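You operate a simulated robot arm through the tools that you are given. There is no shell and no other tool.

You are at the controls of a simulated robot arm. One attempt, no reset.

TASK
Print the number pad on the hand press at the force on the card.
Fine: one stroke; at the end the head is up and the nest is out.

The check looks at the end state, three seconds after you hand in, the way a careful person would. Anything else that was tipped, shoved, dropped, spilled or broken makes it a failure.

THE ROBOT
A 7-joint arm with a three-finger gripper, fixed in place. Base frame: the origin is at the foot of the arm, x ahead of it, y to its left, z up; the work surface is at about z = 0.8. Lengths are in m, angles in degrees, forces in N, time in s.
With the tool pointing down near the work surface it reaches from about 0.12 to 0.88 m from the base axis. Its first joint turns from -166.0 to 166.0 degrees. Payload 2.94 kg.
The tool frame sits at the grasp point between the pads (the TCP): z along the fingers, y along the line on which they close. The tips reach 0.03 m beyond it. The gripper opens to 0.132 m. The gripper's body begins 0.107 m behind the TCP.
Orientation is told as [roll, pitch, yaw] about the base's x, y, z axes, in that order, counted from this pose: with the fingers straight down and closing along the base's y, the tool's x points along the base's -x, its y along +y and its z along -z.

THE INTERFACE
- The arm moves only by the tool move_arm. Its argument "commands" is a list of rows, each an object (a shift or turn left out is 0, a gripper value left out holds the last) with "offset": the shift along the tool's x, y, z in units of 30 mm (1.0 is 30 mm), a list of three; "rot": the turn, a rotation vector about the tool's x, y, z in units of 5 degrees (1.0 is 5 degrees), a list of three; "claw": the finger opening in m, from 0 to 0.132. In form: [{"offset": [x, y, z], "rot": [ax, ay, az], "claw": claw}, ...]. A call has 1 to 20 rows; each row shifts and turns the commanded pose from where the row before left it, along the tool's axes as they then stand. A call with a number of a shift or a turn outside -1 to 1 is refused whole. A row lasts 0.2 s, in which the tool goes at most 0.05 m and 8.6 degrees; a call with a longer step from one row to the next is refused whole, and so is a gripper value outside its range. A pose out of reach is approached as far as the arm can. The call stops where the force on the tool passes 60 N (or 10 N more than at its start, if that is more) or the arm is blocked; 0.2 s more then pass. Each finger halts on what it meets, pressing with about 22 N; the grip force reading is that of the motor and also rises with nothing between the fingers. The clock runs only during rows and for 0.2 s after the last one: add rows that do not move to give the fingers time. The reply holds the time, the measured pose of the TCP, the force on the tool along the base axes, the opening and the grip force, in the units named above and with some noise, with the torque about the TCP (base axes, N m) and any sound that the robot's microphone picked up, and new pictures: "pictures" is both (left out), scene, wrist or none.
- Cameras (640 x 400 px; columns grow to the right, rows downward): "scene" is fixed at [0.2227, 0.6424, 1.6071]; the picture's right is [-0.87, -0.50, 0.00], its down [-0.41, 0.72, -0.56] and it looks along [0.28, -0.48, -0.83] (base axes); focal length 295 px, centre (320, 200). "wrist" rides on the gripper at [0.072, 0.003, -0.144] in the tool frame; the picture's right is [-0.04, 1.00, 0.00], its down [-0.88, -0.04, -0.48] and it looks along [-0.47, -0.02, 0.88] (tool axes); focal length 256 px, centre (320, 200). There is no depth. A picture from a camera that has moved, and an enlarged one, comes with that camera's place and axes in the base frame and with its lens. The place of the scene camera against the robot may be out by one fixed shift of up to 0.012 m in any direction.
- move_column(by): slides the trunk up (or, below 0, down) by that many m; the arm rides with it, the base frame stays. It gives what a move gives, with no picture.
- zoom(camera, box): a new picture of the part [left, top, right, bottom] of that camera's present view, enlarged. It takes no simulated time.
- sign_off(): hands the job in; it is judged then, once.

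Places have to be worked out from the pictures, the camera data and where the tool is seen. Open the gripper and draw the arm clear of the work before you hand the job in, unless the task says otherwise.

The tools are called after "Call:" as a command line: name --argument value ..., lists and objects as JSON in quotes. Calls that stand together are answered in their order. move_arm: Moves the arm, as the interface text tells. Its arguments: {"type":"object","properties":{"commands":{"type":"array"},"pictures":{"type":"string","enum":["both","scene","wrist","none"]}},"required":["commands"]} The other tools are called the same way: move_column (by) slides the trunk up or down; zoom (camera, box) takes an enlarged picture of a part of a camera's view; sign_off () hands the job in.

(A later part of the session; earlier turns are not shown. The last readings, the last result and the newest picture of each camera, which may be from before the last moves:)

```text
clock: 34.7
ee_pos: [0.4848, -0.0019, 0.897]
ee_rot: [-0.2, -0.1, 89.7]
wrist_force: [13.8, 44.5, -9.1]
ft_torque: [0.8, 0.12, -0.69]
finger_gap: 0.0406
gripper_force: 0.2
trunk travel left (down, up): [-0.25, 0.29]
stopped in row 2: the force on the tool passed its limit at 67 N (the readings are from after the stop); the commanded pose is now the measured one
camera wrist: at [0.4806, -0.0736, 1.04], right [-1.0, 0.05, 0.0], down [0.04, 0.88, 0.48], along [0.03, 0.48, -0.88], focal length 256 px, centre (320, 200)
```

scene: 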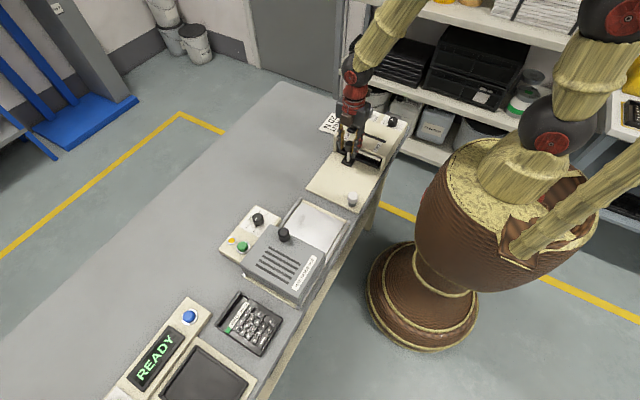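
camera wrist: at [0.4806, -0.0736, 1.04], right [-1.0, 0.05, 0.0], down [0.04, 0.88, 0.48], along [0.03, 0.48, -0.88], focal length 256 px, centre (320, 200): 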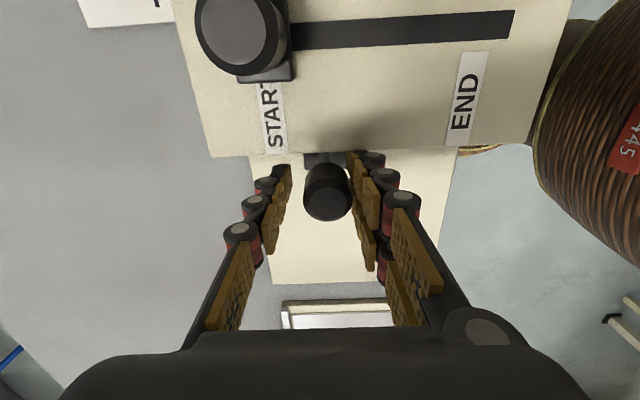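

Residual force of ~45 N in +y remains after opening slightly. I pause one row to read the settled force before moving.

Call:
move_arm --commands '[{"offset": [0, 0, 0]}]' --pictures "wrist"

Call:
zoom --camera "wrist" --box '[230, 110, 410, 260]'

```text
clock: 35.1
ee_pos: [0.4838, -0.0009, 0.8975]
ee_rot: [-0.1, 0.0, 89.7]
wrist_force: [15.8, 55.9, -9.5]
ft_torque: [1.17, 0.18, -0.85]
finger_gap: 0.04
gripper_force: 0.0
trunk travel left (down, up): [-0.25, 0.29]
camera wrist: at [0.4797, -0.0733, 1.0398], right [-1.0, 0.05, 0.0], down [0.04, 0.88, 0.48], along [0.02, 0.48, -0.88], focal length 256 px, centre (320, 200)
```

wrist: 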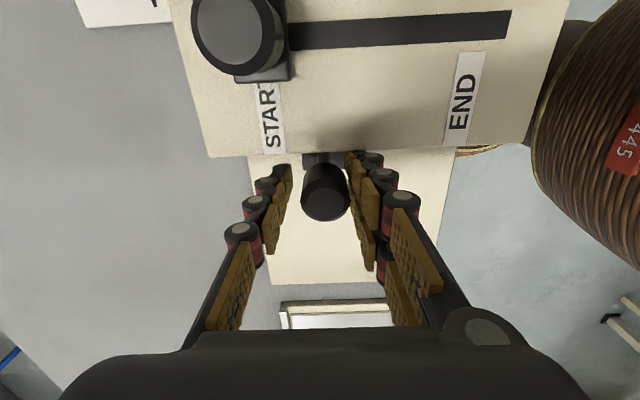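

```text
2.67 times, centred on (320, 185) of wrist
camera zoom: at [0.4797, -0.0733, 1.0398], right [-1.0, 0.05, 0.0], down [0.04, 0.88, 0.48], along [0.02, 0.48, -0.88], focal length 683 px, centre (320, 240)
```

zoom: 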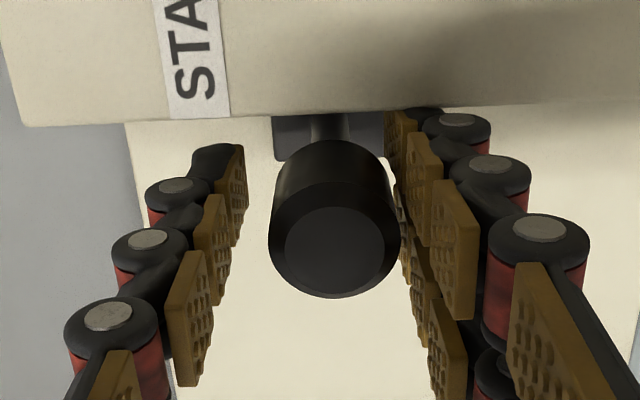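

The −x finger tip (visibly wider) appears to be touching the head's front edge. I back off a few mm in +y while recentring on the knob in x.

Call:
move_arm --commands '[{"offset": [-0.1, 0.08, 0]}, {"offset": [-0.1, 0.08, 0]}, {"offset": [0, 0, 0]}]' --pictures "wrist"

Call:
zoom --camera "wrist" --box '[230, 110, 410, 260]'

```text
clock: 35.9
ee_pos: [0.4751, 0.0, 0.8989]
ee_rot: [0.2, -0.3, 89.7]
wrist_force: [0.4, 0.4, 0.6]
ft_torque: [0.03, -0.02, 0.05]
finger_gap: 0.0506
gripper_force: 0.2
trunk travel left (down, up): [-0.25, 0.29]
camera wrist: at [0.4718, -0.0732, 1.0401], right [-1.0, 0.05, 0.0], down [0.04, 0.88, 0.48], along [0.02, 0.48, -0.88], focal length 256 px, centre (320, 200)
```

wrist: 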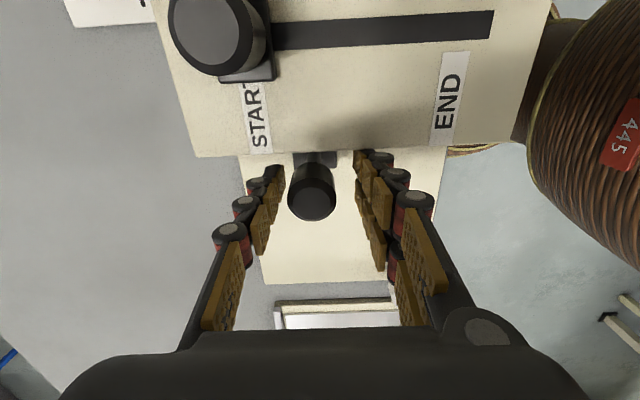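

```text
2.67 times, centred on (320, 185) of wrist
camera zoom: at [0.4718, -0.0732, 1.0401], right [-1.0, 0.05, 0.0], down [0.04, 0.88, 0.48], along [0.02, 0.48, -0.88], focal length 683 px, centre (320, 240)
```

zoom: 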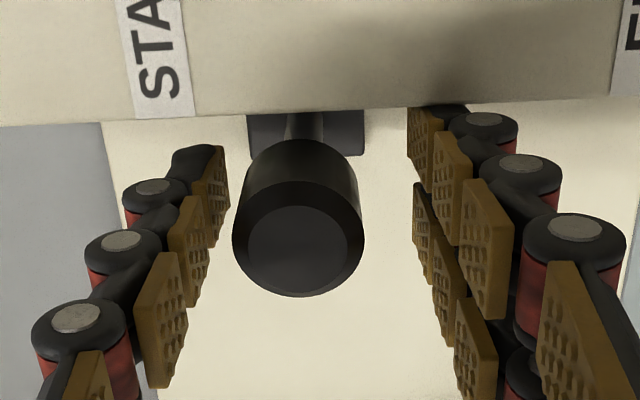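

Force is now zero and the knob sits at (0.479, −0.001). The torque at the earlier stop matched a load line at nest height, so the nest hit its own end stop. I open a bit more and lift straight up.

Call:
move_arm --commands '[{"offset": [-0.1, -0.1, 0], "claw": 0.055}, {"offset": [0, 0, -0.5]}, {"offset": [0, 0, -1]}, {"offset": [0, 0, -1]}, {"offset": [0, 0, -1]}, {"offset": [0, 0, -1]}, {"offset": [-0.5, 0, 0]}, {"offset": [-1, 0, 0]}, {"offset": [-1, 0, 0]}, {"offset": [0, 0, 0]}]' --pictures "both"

```text
clock: 38.1
ee_pos: [0.4793, 0.0797, 1.0318]
ee_rot: [-0.1, -0.1, 89.7]
wrist_force: [0.2, 0.3, 0.1]
ft_torque: [-0.02, -0.04, 0.0]
finger_gap: 0.0549
gripper_force: 0.0
trunk travel left (down, up): [-0.25, 0.29]
camera wrist: at [0.476, 0.0057, 1.1748], right [-1.0, 0.05, 0.0], down [0.04, 0.88, 0.48], along [0.02, 0.48, -0.88], focal length 256 px, centre (320, 200)
```

scene: 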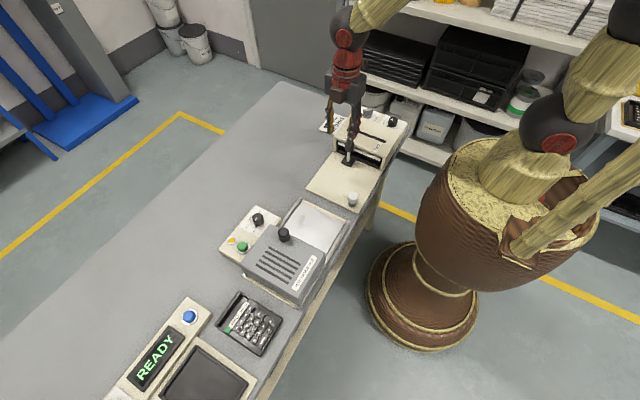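
wrist: 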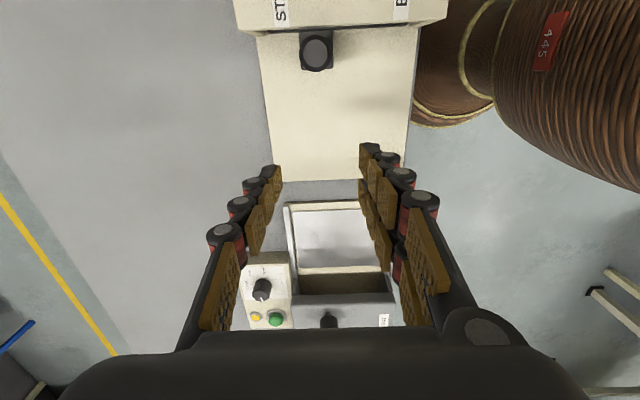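

Nest is in, only its knob protruding in front of the head; nothing disturbed. Now the HEAD knob: I travel over (0.501, −0.200) and turn to yaw 40° so the fingers close across its bar.

Call:
move_arm --commands '[{"offset": [0.93, -0.072, 0]}, {"offset": [0.93, -0.072, 0]}, {"offset": [0.93, -0.072, 0]}, {"offset": [0.93, -0.072, 0]}, {"offset": [0.93, -0.072, 0]}, {"offset": [0.93, -0.072, 0]}, {"offset": [0.93, -0.072, 0]}, {"offset": [0.93, -0.072, 0]}, {"offset": [0.93, -0.072, 0]}, {"offset": [0.93, -0.072, 0]}, {"rot": [0, 0, 1]}, {"rot": [0, 0, 1]}, {"rot": [0, 0, 1]}, {"rot": [0, 0, 1]}, {"rot": [0, 0, 1]}, {"rot": [0, 0, 1]}, {"rot": [0, 0, 1]}, {"rot": [0, 0, 1]}, {"rot": [0, 0, 1]}, {"rot": [0, 0, 1]}]' --pictures "both"

Call:
zoom --camera "wrist" --box '[250, 80, 390, 200]'

```text
clock: 42.3
ee_pos: [0.5008, -0.1995, 1.0306]
ee_rot: [0.1, -0.2, 39.5]
wrist_force: [0.0, 0.7, 0.0]
ft_torque: [-0.04, 0.02, 0.02]
finger_gap: 0.0552
gripper_force: 0.0
trunk travel left (down, up): [-0.25, 0.29]
camera wrist: at [0.443, -0.2441, 1.1743], right [-0.6, 0.8, 0.0], down [0.7, 0.53, 0.48], along [0.38, 0.29, -0.88], focal length 256 px, centre (320, 200)
```

scene: 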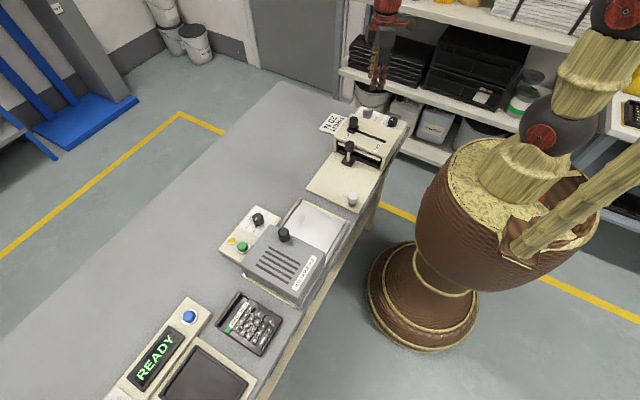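
wrist: 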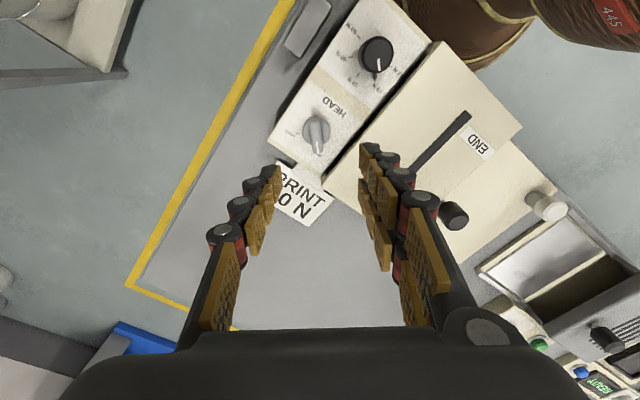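

```text
3.33 times, centred on (320, 140) of wrist
camera zoom: at [0.443, -0.2441, 1.1743], right [-0.6, 0.8, 0.0], down [0.7, 0.53, 0.48], along [0.38, 0.29, -0.88], focal length 853 px, centre (320, 400)
```

zoom: 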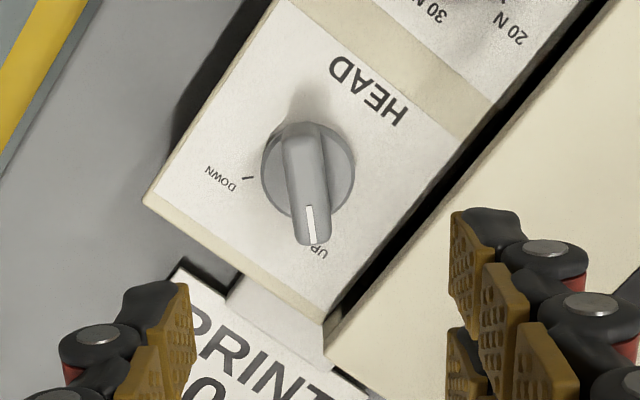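

Clear view: the bar points at UP (~41°), about 4.5 mm toward tool −y of my axis. I narrow the opening to 34 mm (to clear the head's side wall), shift, and descend.

Call:
move_arm --commands '[{"offset": [0, -0.15, 0], "claw": 0.034}, {"offset": [0, 0, 1], "claw": 0.034}, {"offset": [0, 0, 1], "claw": 0.034}, {"offset": [0, 0, 1], "claw": 0.034}, {"offset": [0, 0, 0.5], "claw": 0.034}, {"offset": [0, 0, 0], "claw": 0.034}]' --pictures "wrist"

Call:
zoom --camera "wrist" --box '[240, 110, 400, 240]'

```text
clock: 43.7
ee_pos: [0.5031, -0.2032, 0.9253]
ee_rot: [0.1, -0.2, 39.8]
wrist_force: [0.1, -0.6, -0.1]
ft_torque: [0.0, 0.02, -0.03]
finger_gap: 0.0339
gripper_force: 0.1
trunk travel left (down, up): [-0.25, 0.29]
camera wrist: at [0.4458, -0.2463, 1.0687], right [-0.61, 0.8, 0.0], down [0.7, 0.53, 0.48], along [0.38, 0.29, -0.88], focal length 256 px, centre (320, 200)
```

wrist: 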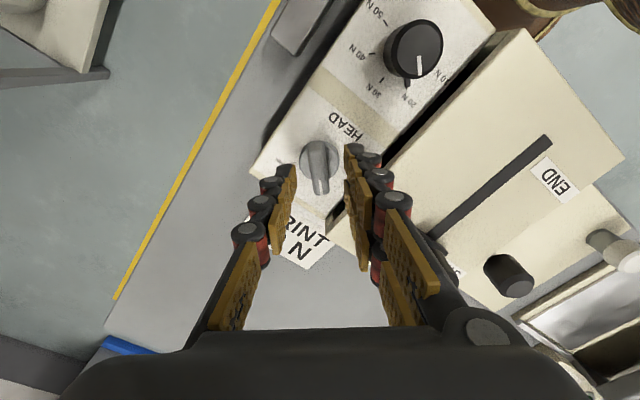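

```text
3.08 times, centred on (320, 175) of wrist
camera zoom: at [0.4458, -0.2463, 1.0687], right [-0.61, 0.8, 0.0], down [0.7, 0.53, 0.48], along [0.38, 0.29, -0.88], focal length 788 px, centre (320, 277)
```

zoom: 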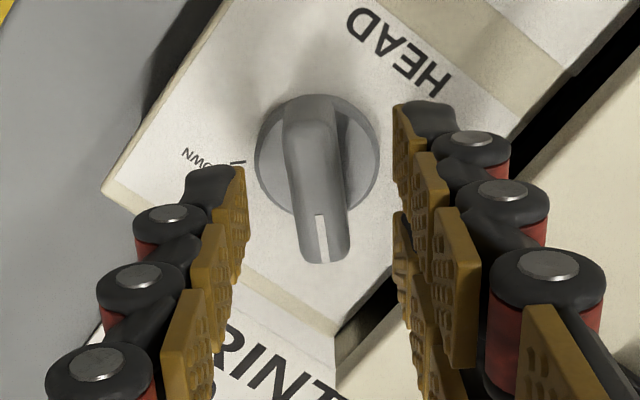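

The bar is centred between the fingers. Lowering the last 26 mm and then closing gently.

Call:
move_arm --commands '[{"offset": [0, 0, 0.5], "claw": 0.034}, {"offset": [0, 0, 0.3], "claw": 0.034}, {"offset": [0, 0, 0], "claw": 0.034}, {"claw": 0.005}, {"claw": 0.005}, {"claw": 0.005}, {"claw": 0.005}]' --pictures "wrist"

Call:
zoom --camera "wrist" --box '[240, 110, 400, 240]'

```text
clock: 45.3
ee_pos: [0.5041, -0.2035, 0.9025]
ee_rot: [0.1, -0.2, 39.7]
wrist_force: [4.2, -6.8, -1.8]
ft_torque: [-0.15, -0.27, 0.03]
finger_gap: 0.0128
gripper_force: 39.3
trunk travel left (down, up): [-0.25, 0.29]
camera wrist: at [0.4458, -0.2471, 1.0448], right [-0.6, 0.8, 0.0], down [0.7, 0.53, 0.48], along [0.38, 0.29, -0.88], focal length 256 px, centre (320, 200)
```

wrist: 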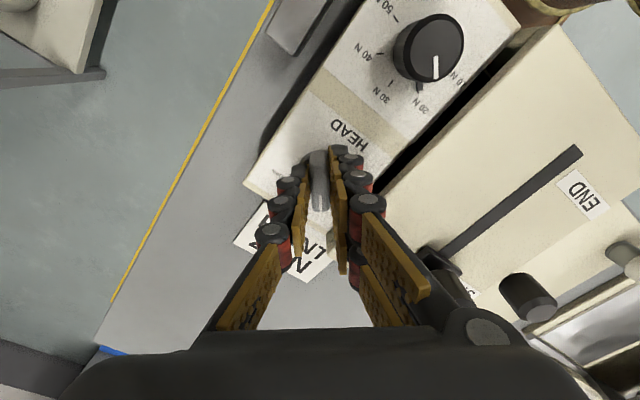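

```text
3.08 times, centred on (320, 175) of wrist
camera zoom: at [0.4458, -0.2471, 1.0448], right [-0.6, 0.8, 0.0], down [0.7, 0.53, 0.48], along [0.38, 0.29, -0.88], focal length 788 px, centre (320, 277)
```

zoom: 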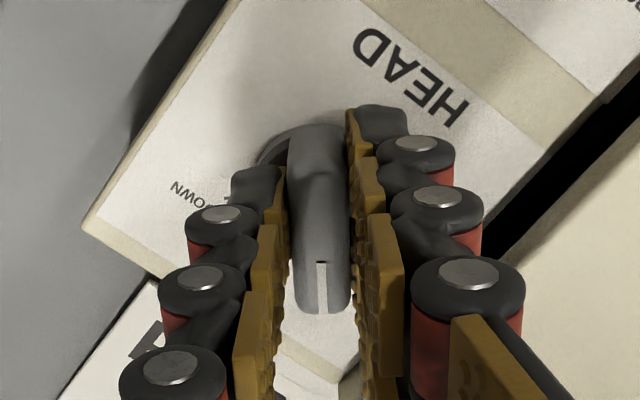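

Gripped the bar (12.8 mm). Turning clockwise from above (tool +z) toward DOWN, first 40°.

Call:
move_arm --commands '[{"rot": [0, 0, 1]}, {"rot": [0, 0, 1]}, {"rot": [0, 0, 1]}, {"rot": [0, 0, 1]}, {"rot": [0, 0, 1]}, {"rot": [0, 0, 1]}]' --pictures "wrist"

Call:
zoom --camera "wrist" --box '[240, 110, 400, 240]'

```text
clock: 46.7
ee_pos: [0.5038, -0.2023, 0.9019]
ee_rot: [0.2, 0.0, 9.7]
wrist_force: [7.1, 10.1, -2.0]
ft_torque: [0.47, -0.94, 0.0]
finger_gap: 0.0129
gripper_force: 39.5
trunk travel left (down, up): [-0.25, 0.29]
camera wrist: at [0.4315, -0.2116, 1.045], right [-0.13, 0.99, 0.0], down [0.87, 0.11, 0.48], along [0.47, 0.06, -0.88], focal length 256 px, centre (320, 200)
```

wrist: 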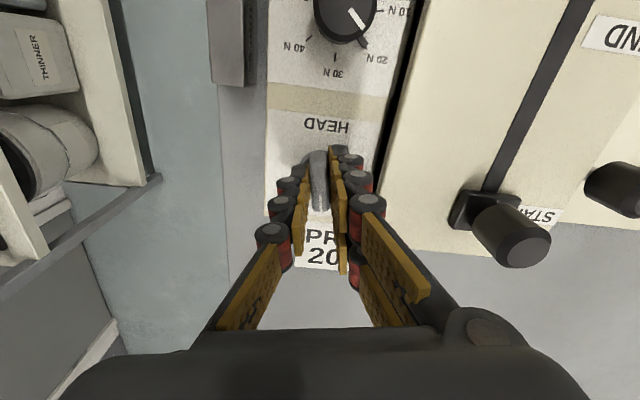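

```text
3.08 times, centred on (320, 175) of wrist
camera zoom: at [0.4315, -0.2116, 1.045], right [-0.13, 0.99, 0.0], down [0.87, 0.11, 0.48], along [0.47, 0.06, -0.88], focal length 788 px, centre (320, 277)
```

zoom: 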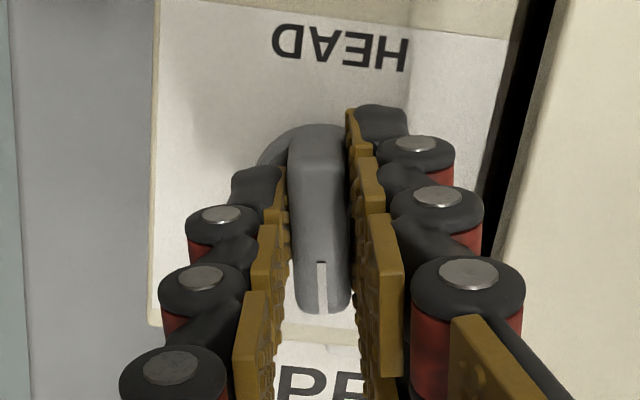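

Turning well with low force. Completing the remaining 50° toward DOWN.

Call:
move_arm --commands '[{"rot": [0, 0, 1]}, {"rot": [0, 0, 1]}, {"rot": [0, 0, 1]}, {"rot": [0, 0, 1]}, {"rot": [0, 0, 1]}, {"rot": [0, 0, 1]}, {"rot": [0, 0, 1]}]' --pictures "wrist"

Call:
zoom --camera "wrist" --box '[240, 110, 400, 240]'

```text
clock: 48.3
ee_pos: [0.5018, -0.2, 0.903]
ee_rot: [0.0, 0.1, -25.5]
wrist_force: [16.5, 46.1, -14.6]
ft_torque: [0.94, -1.01, 0.09]
finger_gap: 0.013
gripper_force: 39.5
trunk travel left (down, up): [-0.25, 0.29]
camera wrist: at [0.44, -0.1676, 1.0455], right [0.47, 0.88, 0.0], down [0.78, -0.41, 0.47], along [0.42, -0.22, -0.88], focal length 256 px, centre (320, 200)
```

wrist: 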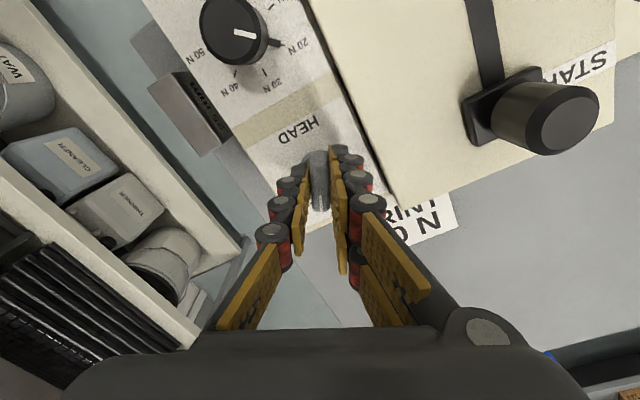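

```text
3.08 times, centred on (320, 175) of wrist
camera zoom: at [0.44, -0.1676, 1.0455], right [0.47, 0.88, 0.0], down [0.78, -0.41, 0.47], along [0.42, -0.22, -0.88], focal length 788 px, centre (320, 277)
```

zoom: 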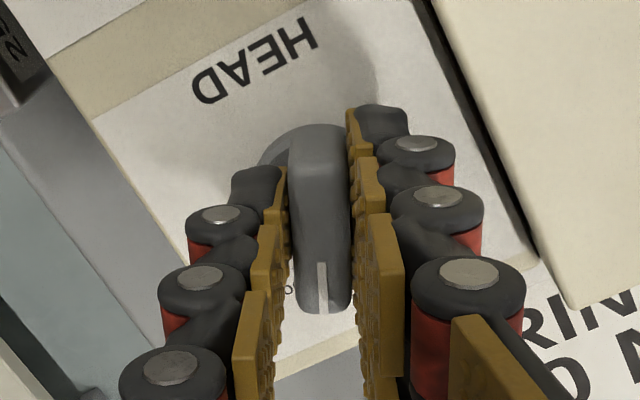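

Side load (46 N in +y) shows the pivot is a few mm off my axis; I shift 4 mm along the force to relax, then turn the last 15°.

Call:
move_arm --commands '[{"offset": [0, 0.14, 0]}, {"rot": [0, 0, 1]}, {"rot": [0, 0, 1]}]' --pictures "none"

```text
clock: 49.1
ee_pos: [0.5029, -0.2015, 0.9018]
ee_rot: [0.1, 0.2, -35.4]
wrist_force: [-2.4, 15.4, -15.2]
ft_torque: [0.85, 0.88, -0.01]
finger_gap: 0.0126
gripper_force: 39.4
trunk travel left (down, up): [-0.25, 0.29]
```

Call:
move_arm --commands '[{"rot": [0, 0, 0.6]}, {"rot": [0, 0, 0.5]}, {"rot": [0, 0, 0]}]' --pictures "wrist"

Call:
zoom --camera "wrist" --box '[240, 110, 400, 240]'

```text
clock: 49.9
ee_pos: [0.5048, -0.2002, 0.9019]
ee_rot: [0.1, 0.1, -40.8]
wrist_force: [-12.5, 2.4, -21.3]
ft_torque: [-0.3, 0.0, -0.06]
finger_gap: 0.0128
gripper_force: 39.9
trunk travel left (down, up): [-0.25, 0.29]
camera wrist: at [0.4514, -0.1514, 1.0455], right [0.69, 0.73, 0.0], down [0.64, -0.61, 0.47], along [0.35, -0.32, -0.88], focal length 256 px, centre (320, 200)
```

wrist: 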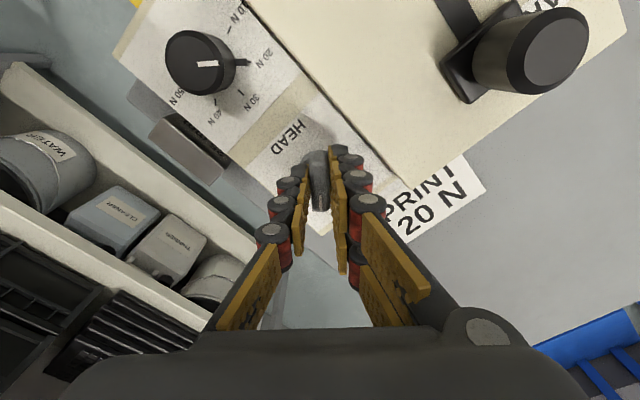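

```text
3.08 times, centred on (320, 175) of wrist
camera zoom: at [0.4514, -0.1514, 1.0455], right [0.69, 0.73, 0.0], down [0.64, -0.61, 0.47], along [0.35, -0.32, -0.88], focal length 788 px, centre (320, 277)
```

zoom: 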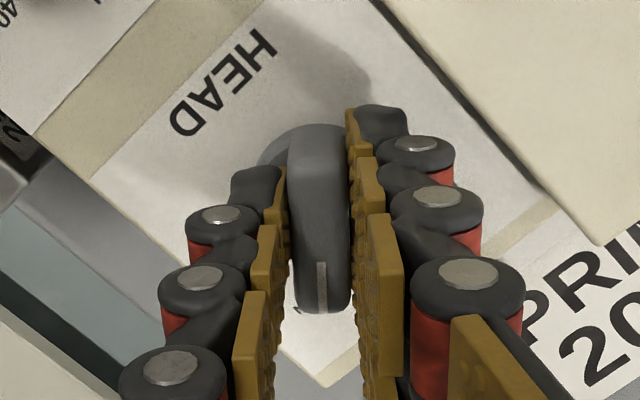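

The bar is at about −40°, near the DOWN tick. I release and lift to check the knob and head position.

Call:
move_arm --commands '[{"claw": 0.034}, {"claw": 0.034}, {"offset": [0, 0, -0.8]}, {"offset": [0, 0, -1]}, {"offset": [0, 0, -1]}, {"offset": [0, 0, -1]}, {"offset": [0, 0, 0]}]' --pictures "both"

Call:
zoom --camera "wrist" --box '[250, 80, 390, 200]'

Call:
zoom --camera "scene" --box '[290, 80, 430, 220]'

```text
clock: 51.5
ee_pos: [0.5047, -0.1984, 1.0195]
ee_rot: [0.2, 0.1, -40.8]
wrist_force: [-0.8, 0.1, 0.5]
ft_torque: [-0.01, -0.03, -0.01]
finger_gap: 0.0341
gripper_force: 0.1
trunk travel left (down, up): [-0.25, 0.29]
camera wrist: at [0.4522, -0.1504, 1.1619], right [0.69, 0.73, 0.0], down [0.64, -0.6, 0.47], along [0.35, -0.32, -0.88], focal length 256 px, centre (320, 200)
```

scene: 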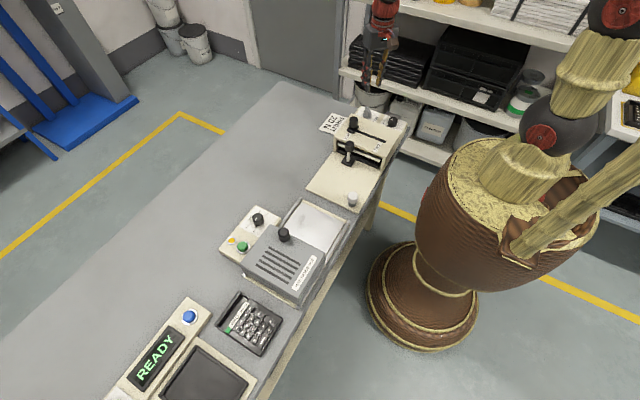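
wrist: 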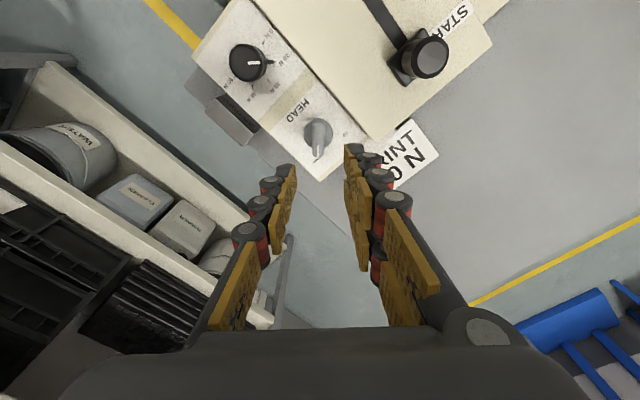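

```text
3.33 times, centred on (320, 140) of wrist
camera zoom: at [0.4522, -0.1504, 1.1619], right [0.69, 0.73, 0.0], down [0.64, -0.6, 0.47], along [0.35, -0.32, -0.88], focal length 853 px, centre (320, 400)
```

zoom: 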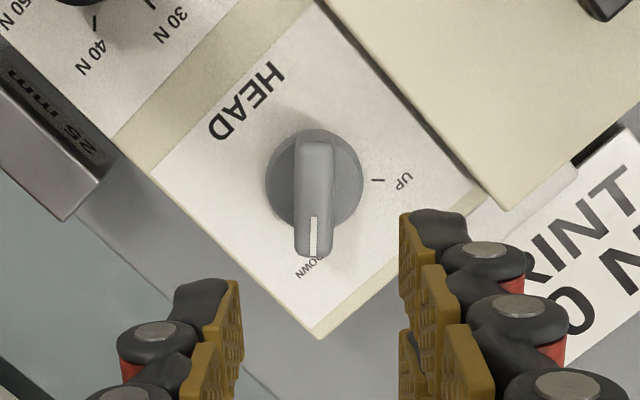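

```text
2.86 times, centred on (360, 150) of scene
camera zoom: at [0.2227, 0.6424, 1.6071], right [-0.87, -0.5, 0.0], down [-0.41, 0.72, -0.56], along [0.28, -0.48, -0.83], focal length 844 px, centre (206, 343)
```

zoom: 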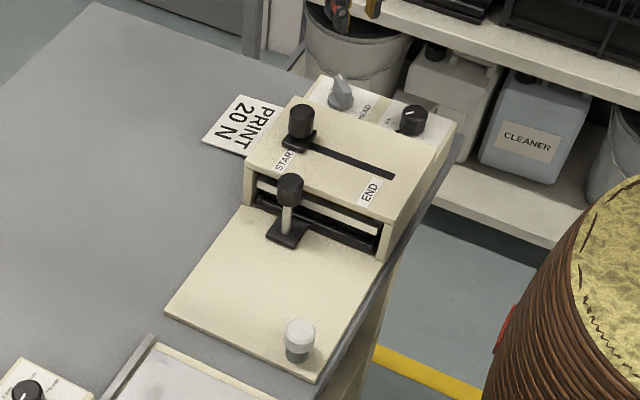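

The HEAD knob now points at DOWN. I rotate to yaw −90° and move in front of the press so the wrist camera looks into the head opening to verify the head and nest.

Call:
move_arm --commands '[{"rot": [0, 0, 1]}, {"rot": [0, 0, 1]}, {"rot": [0, 0, 1]}, {"rot": [0, 0, 1]}, {"rot": [0, 0, 1]}, {"rot": [0, 0, 1]}, {"rot": [0, 0, 1]}, {"rot": [0, 0, 1]}, {"rot": [0, 0, 1]}, {"rot": [0, 0, 0.84]}, {"offset": [0.96, -0.2, -0.15]}, {"offset": [0.96, -0.2, -0.15]}, {"offset": [0.96, -0.2, -0.15]}, {"offset": [0.96, -0.2, -0.15]}, {"offset": [0.96, -0.2, -0.15]}, {"offset": [0.96, -0.2, -0.15]}, {"offset": [0.96, -0.2, -0.15]}, {"offset": [0.96, -0.2, -0.15]}, {"offset": [0.96, -0.2, -0.15]}]' --pictures "both"

Call:
zoom --camera "wrist" --box '[220, 60, 440, 240]'

```text
clock: 55.5
ee_pos: [0.4484, 0.0576, 1.0582]
ee_rot: [0.1, 0.1, -90.0]
wrist_force: [0.8, -0.9, 0.1]
ft_torque: [-0.03, 0.02, 0.01]
finger_gap: 0.0339
gripper_force: 0.0
trunk travel left (down, up): [-0.25, 0.29]
camera wrist: at [0.4526, 0.129, 1.2015], right [1.0, -0.04, 0.0], down [-0.04, -0.88, 0.47], along [-0.02, -0.47, -0.88], focal length 256 px, centre (320, 200)
```

scene: 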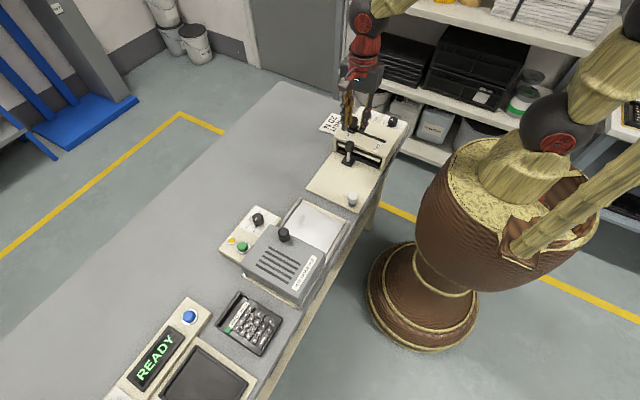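
wrist: 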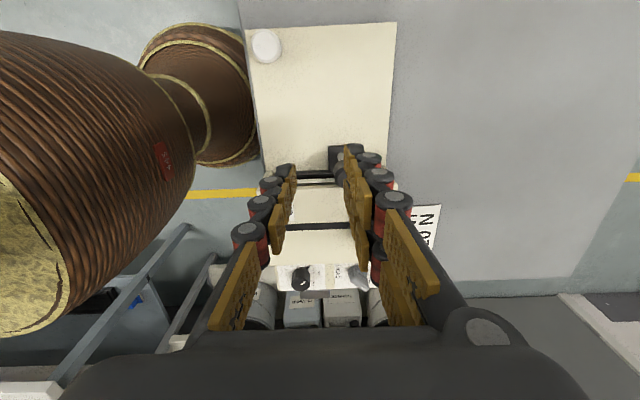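

```text
2.22 times, centred on (330, 150) of wrist
camera zoom: at [0.4526, 0.129, 1.2015], right [1.0, -0.04, 0.0], down [-0.04, -0.88, 0.47], along [-0.02, -0.47, -0.88], focal length 569 px, centre (298, 311)
```

zoom: 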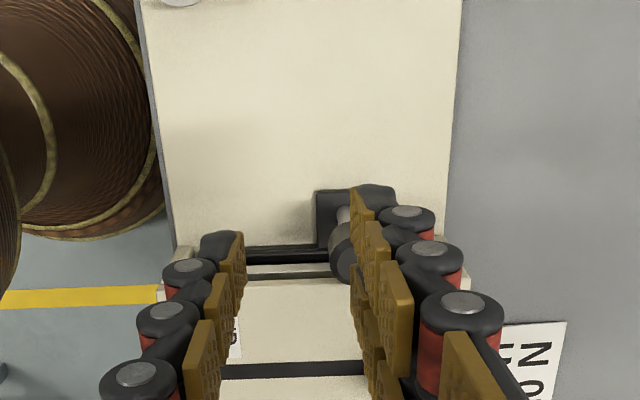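

Fingers block the view; I open them wide and back off in +y to look into the head opening.

Call:
move_arm --commands '[{"offset": [1, 0, 0], "claw": 0.13}, {"offset": [1, 0, 0], "claw": 0.13}, {"offset": [1, 0, 0], "claw": 0.13}, {"offset": [0, 0, 0], "claw": 0.13}, {"offset": [0, 0, 0], "claw": 0.13}]' --pictures "wrist"

Call:
zoom --camera "wrist" --box '[250, 150, 400, 290]'

Call:
zoom --camera "scene" --box '[320, 100, 420, 190]'

```text
clock: 56.7
ee_pos: [0.4501, 0.1464, 1.0578]
ee_rot: [0.1, 0.1, -90.0]
wrist_force: [-0.2, 0.0, 0.4]
ft_torque: [0.0, 0.01, -0.01]
finger_gap: 0.1197
gripper_force: 0.1
trunk travel left (down, up): [-0.25, 0.29]
camera wrist: at [0.4532, 0.2188, 1.2002], right [1.0, -0.04, 0.0], down [-0.04, -0.88, 0.47], along [-0.02, -0.47, -0.88], focal length 256 px, centre (320, 200)
```

wrist: 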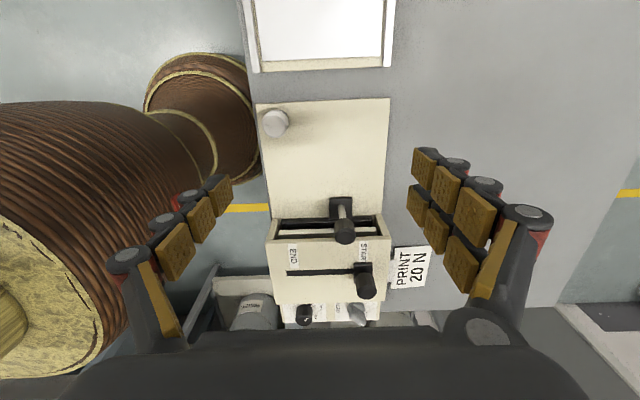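

```text
2.86 times, centred on (325, 220) of wrist
camera zoom: at [0.4532, 0.2188, 1.2002], right [1.0, -0.04, 0.0], down [-0.04, -0.88, 0.47], along [-0.02, -0.47, -0.88], focal length 731 px, centre (306, 143)
```

zoom: 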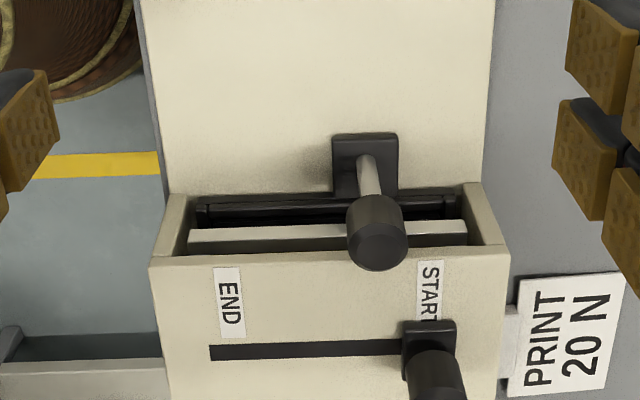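

```text
4.44 times, centred on (370, 145) of scene
camera zoom: at [0.2227, 0.6424, 1.6071], right [-0.87, -0.5, 0.0], down [-0.41, 0.72, -0.56], along [0.28, -0.48, -0.83], focal length 1313 px, centre (98, 444)
```

zoom: 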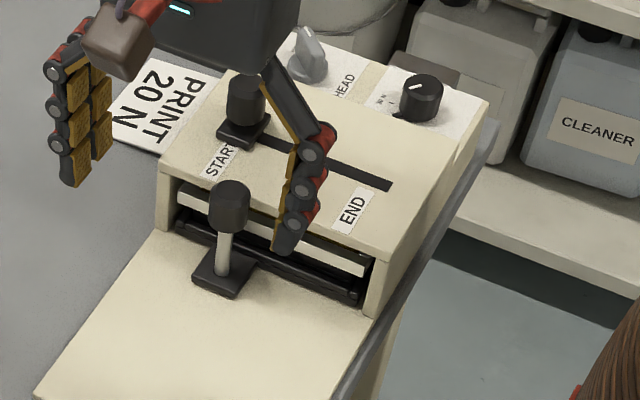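

The head plate is visible inside the arch above the nest, the nest is fully in, the slider is at START. Now I move above the slider knob (0.511, −0.083) with yaw −90° (fingers closing along x) at 55 mm opening.

Call:
move_arm --commands '[{"offset": [-0.95, 0.25, 0], "claw": 0.055}, {"offset": [-0.95, 0.25, 0], "claw": 0.055}, {"offset": [-0.95, 0.25, 0], "claw": 0.055}, {"offset": [-0.95, 0.25, 0], "claw": 0.055}, {"offset": [-0.95, 0.25, 0], "claw": 0.055}, {"offset": [-0.95, 0.25, 0], "claw": 0.055}, {"offset": [-0.95, 0.25, 0], "claw": 0.055}, {"offset": [-0.95, 0.25, 0], "claw": 0.055}, {"offset": [0, 0, 0.5], "claw": 0.055}, {"offset": [0, 0, 0], "claw": 0.055}]' --pictures "wrist"

Call:
zoom --camera "wrist" --box '[240, 80, 400, 220]'

```text
clock: 58.9
ee_pos: [0.5102, -0.0801, 1.0402]
ee_rot: [0.1, 0.2, -90.0]
wrist_force: [0.5, -0.3, -0.1]
ft_torque: [-0.05, -0.01, -0.03]
finger_gap: 0.0549
gripper_force: 0.1
trunk travel left (down, up): [-0.25, 0.29]
camera wrist: at [0.5133, -0.0091, 1.1839], right [1.0, -0.04, 0.0], down [-0.04, -0.88, 0.47], along [-0.02, -0.47, -0.88], focal length 256 px, centre (320, 200)
```

wrist: 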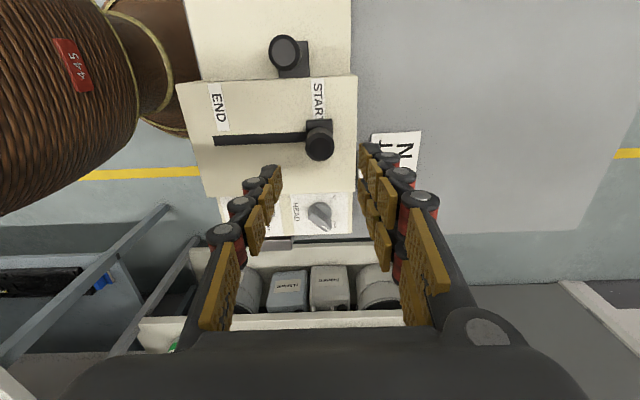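

```text
2.86 times, centred on (320, 150) of wrist
camera zoom: at [0.5133, -0.0091, 1.1839], right [1.0, -0.04, 0.0], down [-0.04, -0.88, 0.47], along [-0.02, -0.47, -0.88], focal length 731 px, centre (320, 343)
```

zoom: 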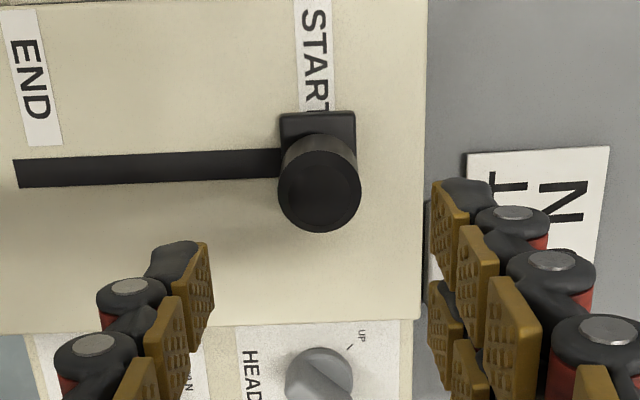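

Slider knob top centre at (0.510, −0.085), ~30 mm dia. I shift −5 mm in y, descend to TCP z≈0.927 (tips just above the head top at 0.885), then grip.

Call:
move_arm --commands '[{"offset": [-0.16, 0, 0], "claw": 0.055}, {"offset": [0, 0, 1]}, {"offset": [0, 0, 1]}, {"offset": [0, 0, 1]}, {"offset": [0, 0, 0.5]}, {"offset": [0, 0, 0.2]}, {"offset": [0, 0, 0]}]' --pictures "wrist"

Call:
zoom --camera "wrist" --box '[240, 110, 400, 250]'

```text
clock: 60.5
ee_pos: [0.51, -0.0829, 0.9317]
ee_rot: [0.1, 0.2, -90.0]
wrist_force: [-0.5, 0.1, -0.2]
ft_torque: [0.03, 0.01, 0.0]
finger_gap: 0.0554
gripper_force: 0.1
trunk travel left (down, up): [-0.25, 0.29]
camera wrist: at [0.5139, -0.0112, 1.0755], right [1.0, -0.04, 0.0], down [-0.04, -0.88, 0.47], along [-0.02, -0.47, -0.88], focal length 256 px, centre (320, 200)
```

wrist: 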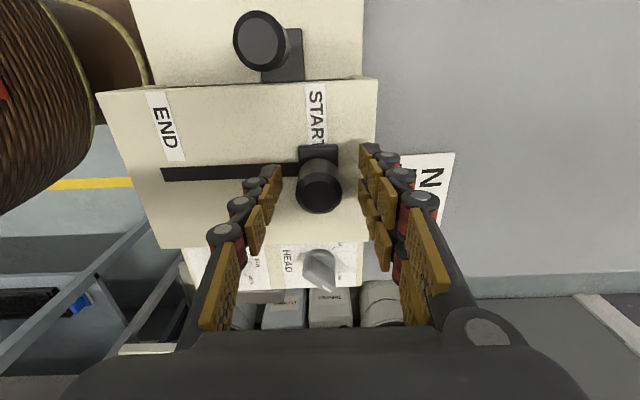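

```text
2.86 times, centred on (320, 180) of wrist
camera zoom: at [0.5139, -0.0112, 1.0755], right [1.0, -0.04, 0.0], down [-0.04, -0.88, 0.47], along [-0.02, -0.47, -0.88], focal length 731 px, centre (320, 257)
```

zoom: 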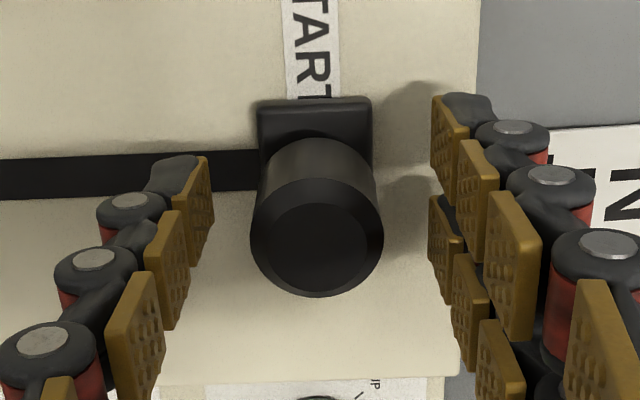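

The knob is centred between the fingers with tips ~17 mm above the head top. I close onto it without moving it.

Call:
move_arm --commands '[{"claw": 0.015}, {"claw": 0.015}, {"claw": 0.015}, {"claw": 0.015}, {"claw": 0.015}]' --pictures "wrist"

```text
clock: 61.7
ee_pos: [0.5098, -0.0815, 0.9318]
ee_rot: [-0.1, 0.1, -90.1]
wrist_force: [-3.3, -0.4, -0.6]
ft_torque: [-0.03, 0.17, 0.11]
finger_gap: 0.0286
gripper_force: 45.4
trunk travel left (down, up): [-0.25, 0.29]
camera wrist: at [0.5132, -0.0112, 1.0754], right [1.0, -0.04, 0.0], down [-0.04, -0.88, 0.47], along [-0.02, -0.47, -0.88], focal length 256 px, centre (320, 200)
```

wrist: 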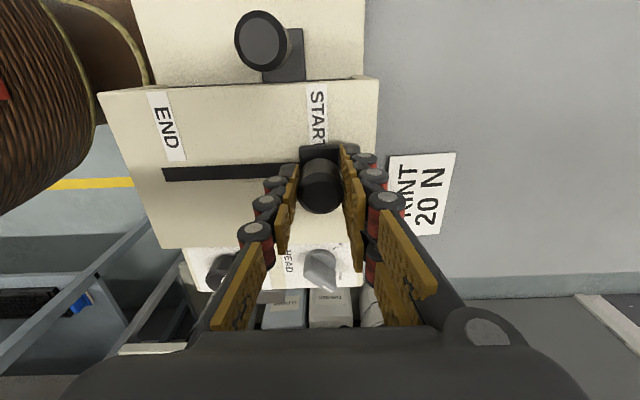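

Gripped at 28.6 mm. Executing the single stroke toward END (−x) in one smooth run of ~105 mm.

Call:
move_arm --commands '[{"offset": [0, -0.25, 0]}, {"offset": [0, -0.35, 0]}, {"offset": [0, -0.35, 0]}, {"offset": [0, -0.35, 0]}, {"offset": [0, -0.35, 0]}, {"offset": [0, -0.35, 0]}, {"offset": [0, -0.35, 0]}, {"offset": [0, -0.35, 0]}, {"offset": [0, -0.35, 0]}, {"offset": [0, -0.35, 0]}, {"offset": [0, 0, 0]}]' --pictures "wrist"

```text
clock: 64.1
ee_pos: [0.4101, -0.0829, 0.9316]
ee_rot: [0.2, 0.2, -90.0]
wrist_force: [1.2, -0.9, 25.2]
ft_torque: [-0.1, 0.04, 0.03]
finger_gap: 0.0287
gripper_force: 44.7
trunk travel left (down, up): [-0.25, 0.29]
camera wrist: at [0.413, -0.0112, 1.0753], right [1.0, -0.04, 0.0], down [-0.04, -0.88, 0.47], along [-0.02, -0.47, -0.88], focal length 256 px, centre (320, 200)
```

wrist: 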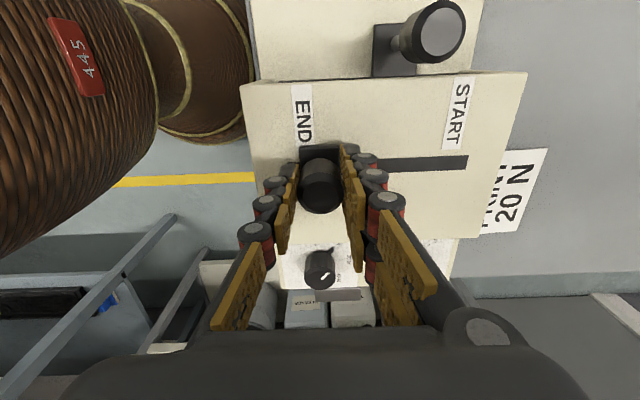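

Slider moved freely to x≈0.410. Continuing in 3 mm steps to the END stop.

Call:
move_arm --commands '[{"offset": [0, -0.1, 0]}, {"offset": [0, -0.1, 0]}, {"offset": [0, -0.1, 0]}, {"offset": [0, -0.1, 0]}]' --pictures "wrist"

```text
clock: 65.1
ee_pos: [0.3988, -0.0841, 0.9314]
ee_rot: [0.3, 0.1, -90.0]
wrist_force: [11.6, 9.6, 30.4]
ft_torque: [0.49, -0.22, 0.02]
finger_gap: 0.0286
gripper_force: 44.8
trunk travel left (down, up): [-0.25, 0.29]
camera wrist: at [0.4019, -0.011, 1.0751], right [1.0, -0.04, 0.01], down [-0.04, -0.88, 0.47], along [-0.02, -0.47, -0.88], focal length 256 px, centre (320, 200)
```

wrist: 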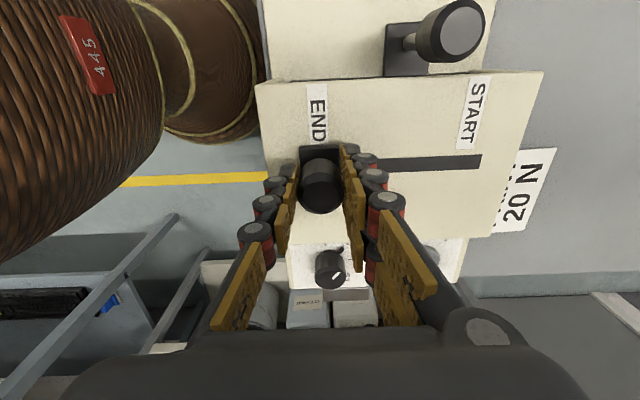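

Force in +x is starting to rise (11.6 N) at x=0.399, aligned with the END label. A couple more 1.5 mm steps to confirm the stop.

Call:
move_arm --commands '[{"offset": [0, -0.05, 0]}, {"offset": [0, -0.05, 0]}]' --pictures "none"

```text
clock: 65.7
ee_pos: [0.3999, -0.0835, 0.9325]
ee_rot: [0.3, 0.1, -89.9]
wrist_force: [32.5, 13.0, 11.7]
ft_torque: [0.43, -0.86, 0.16]
finger_gap: 0.0286
gripper_force: 44.7
trunk travel left (down, up): [-0.25, 0.29]
```

The slider is firmly at the END stop (no more travel, 32 N). I unload 2.4 mm of command, open, and lift straight up.

Call:
move_arm --commands '[{"offset": [0, 0.08, 0]}, {"offset": [0, 0, 0]}, {"claw": 0.055}, {"claw": 0.055}, {"claw": 0.055}]' --pictures "none"

Call:
move_arm --commands '[{"offset": [0, 0, -0.5]}, {"offset": [0, 0, -1]}, {"offset": [0, 0, -1]}, {"offset": [0, 0, -1]}, {"offset": [0, 0, 0]}]' --pictures "both"

Call:
zoom --camera "wrist" --box '[230, 60, 430, 240]'

```text
clock: 66.9
ee_pos: [0.3962, -0.0824, 0.9311]
ee_rot: [0.1, 0.1, -90.0]
wrist_force: [-0.2, -0.3, -0.2]
ft_torque: [0.02, 0.0, -0.03]
finger_gap: 0.0552
gripper_force: 0.1
trunk travel left (down, up): [-0.25, 0.29]
```

```text
clock: 68.1
ee_pos: [0.3953, -0.0839, 1.0362]
ee_rot: [0.1, 0.2, -90.0]
wrist_force: [0.0, -0.8, -0.4]
ft_torque: [0.01, -0.03, -0.01]
finger_gap: 0.0549
gripper_force: 0.0
trunk travel left (down, up): [-0.25, 0.29]
camera wrist: at [0.399, -0.0113, 1.1799], right [1.0, -0.04, 0.0], down [-0.04, -0.88, 0.47], along [-0.02, -0.47, -0.88], focal length 256 px, centre (320, 200)
```

scene: 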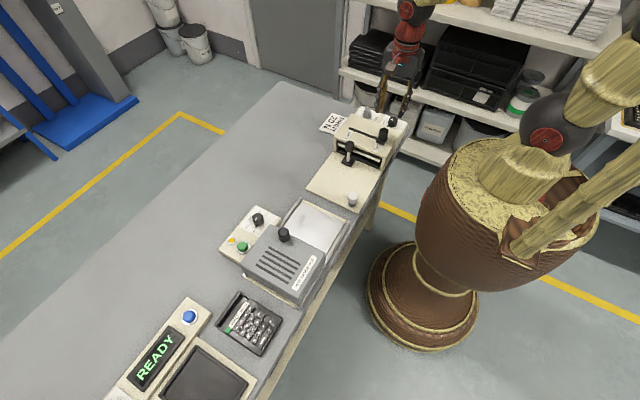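
wrist: 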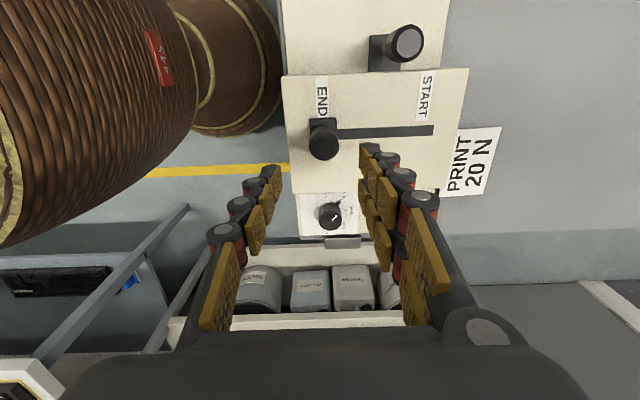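

```text
2.22 times, centred on (330, 150) of wrist
camera zoom: at [0.399, -0.0113, 1.1799], right [1.0, -0.04, 0.0], down [-0.04, -0.88, 0.47], along [-0.02, -0.47, -0.88], focal length 569 px, centre (298, 311)
```

zoom: 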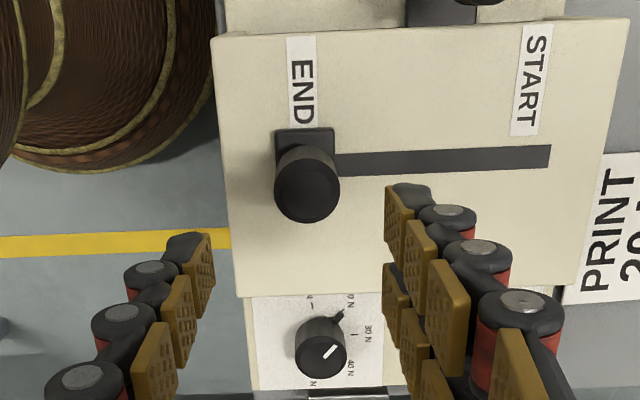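

The slider is at END – one stroke done. Next, head up: from the earlier grips I get the head-knob pivot at (0.5064, −0.2018). I go above it and turn to yaw −40°, opening 34 mm.

Call:
move_arm --commands '[{"offset": [-0.98, 0.925, 0], "claw": 0.034}, {"offset": [-0.98, 0.925, 0], "claw": 0.034}, {"offset": [-0.98, 0.925, 0], "claw": 0.034}, {"offset": [-0.98, 0.925, 0], "claw": 0.034}, {"rot": [0, 0, -1]}, {"rot": [0, 0, -1]}, {"rot": [0, 0, -1]}, {"rot": [0, 0, -1]}, {"rot": [0, 0, -1]}, {"rot": [0, 0, -1]}, {"rot": [0, 0, -1]}, {"rot": [0, 0, -1]}, {"rot": [0, 0, -1]}, {"rot": [0, 0, -1]}, {"offset": [0, 0, 0.5]}, {"offset": [0, 0, 0]}]' --pictures "wrist"

Call:
zoom --camera "wrist" --box '[250, 80, 390, 200]'

```text
clock: 71.5
ee_pos: [0.5075, -0.2008, 1.0202]
ee_rot: [0.1, 0.2, -40.0]
wrist_force: [-0.2, 0.4, 0.2]
ft_torque: [-0.01, -0.01, 0.03]
finger_gap: 0.0341
gripper_force: 0.1
trunk travel left (down, up): [-0.25, 0.29]
camera wrist: at [0.4539, -0.1526, 1.1625], right [0.67, 0.74, 0.0], down [0.65, -0.6, 0.47], along [0.35, -0.32, -0.88], focal length 256 px, centre (320, 200)
```

wrist: 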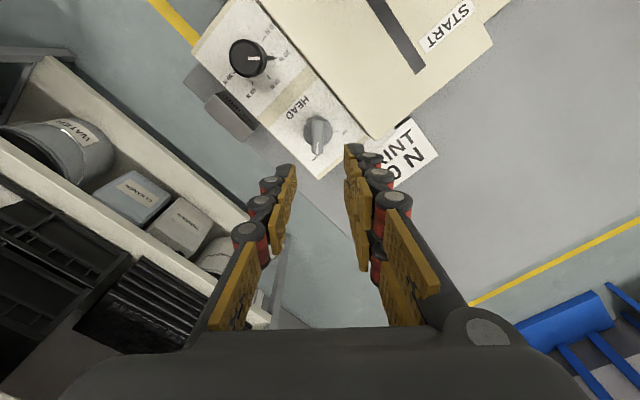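

```text
3.33 times, centred on (320, 140) of wrist
camera zoom: at [0.4539, -0.1526, 1.1625], right [0.67, 0.74, 0.0], down [0.65, -0.6, 0.47], along [0.35, -0.32, -0.88], focal length 853 px, centre (320, 400)
```

zoom: 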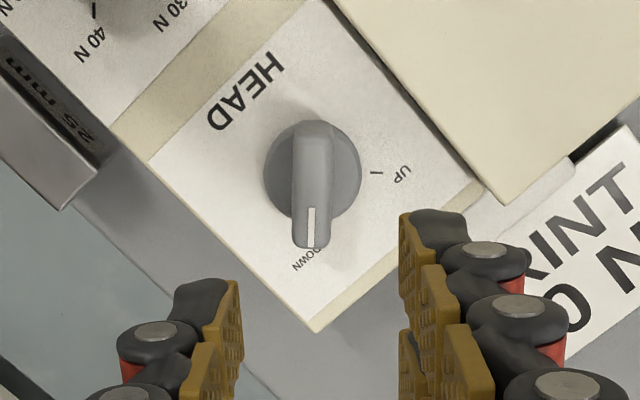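

The knob is at DOWN and nearly centred. I shift 2 mm, descend over the bar and grip it.

Call:
move_arm --commands '[{"offset": [0, -0.065, 0]}, {"offset": [0, 0, 1]}, {"offset": [0, 0, 1]}, {"offset": [0, 0, 1]}, {"offset": [0, 0, 0.6]}, {"offset": [0, 0, 0.33]}, {"offset": [0, 0, 0]}, {"claw": 0.005}, {"claw": 0.005}, {"claw": 0.005}, {"claw": 0.005}]' --pictures "wrist"

```text
clock: 73.9
ee_pos: [0.5051, -0.2018, 0.9026]
ee_rot: [0.2, 0.1, -39.9]
wrist_force: [-3.5, -6.3, -3.5]
ft_torque: [-0.41, -0.1, 0.01]
finger_gap: 0.0129
gripper_force: 38.7
trunk travel left (down, up): [-0.25, 0.29]
camera wrist: at [0.4522, -0.1538, 1.0457], right [0.68, 0.74, 0.0], down [0.65, -0.6, 0.47], along [0.35, -0.32, -0.88], focal length 256 px, centre (320, 200)
```

wrist: 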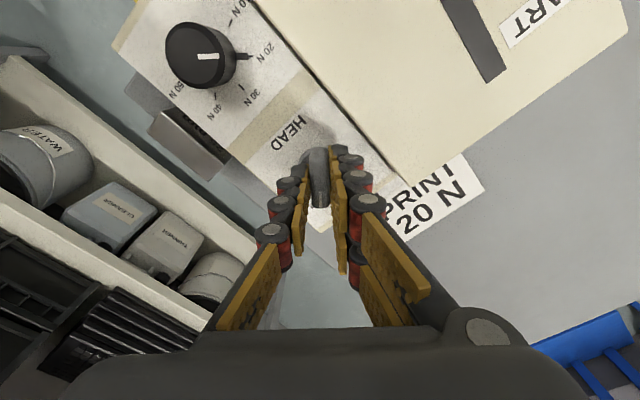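

Gripped (12.9 mm). Turning counter-clockwise toward UP, 40° first.

Call:
move_arm --commands '[{"offset": [0, -0.02, 0]}, {"rot": [0, 0, -1]}, {"rot": [0, 0, -1]}, {"rot": [0, 0, -1]}, {"rot": [0, 0, -1]}, {"rot": [0, 0, -1]}, {"rot": [0, 0, -1]}, {"rot": [0, 0, -1]}, {"rot": [0, 0, -1]}]' --pictures "none"

```text
clock: 75.9
ee_pos: [0.505, -0.2024, 0.9019]
ee_rot: [0.2, 0.1, 0.2]
wrist_force: [0.0, 16.7, -8.8]
ft_torque: [0.4, -1.21, -0.02]
finger_gap: 0.0128
gripper_force: 39.9
trunk travel left (down, up): [-0.25, 0.29]
```

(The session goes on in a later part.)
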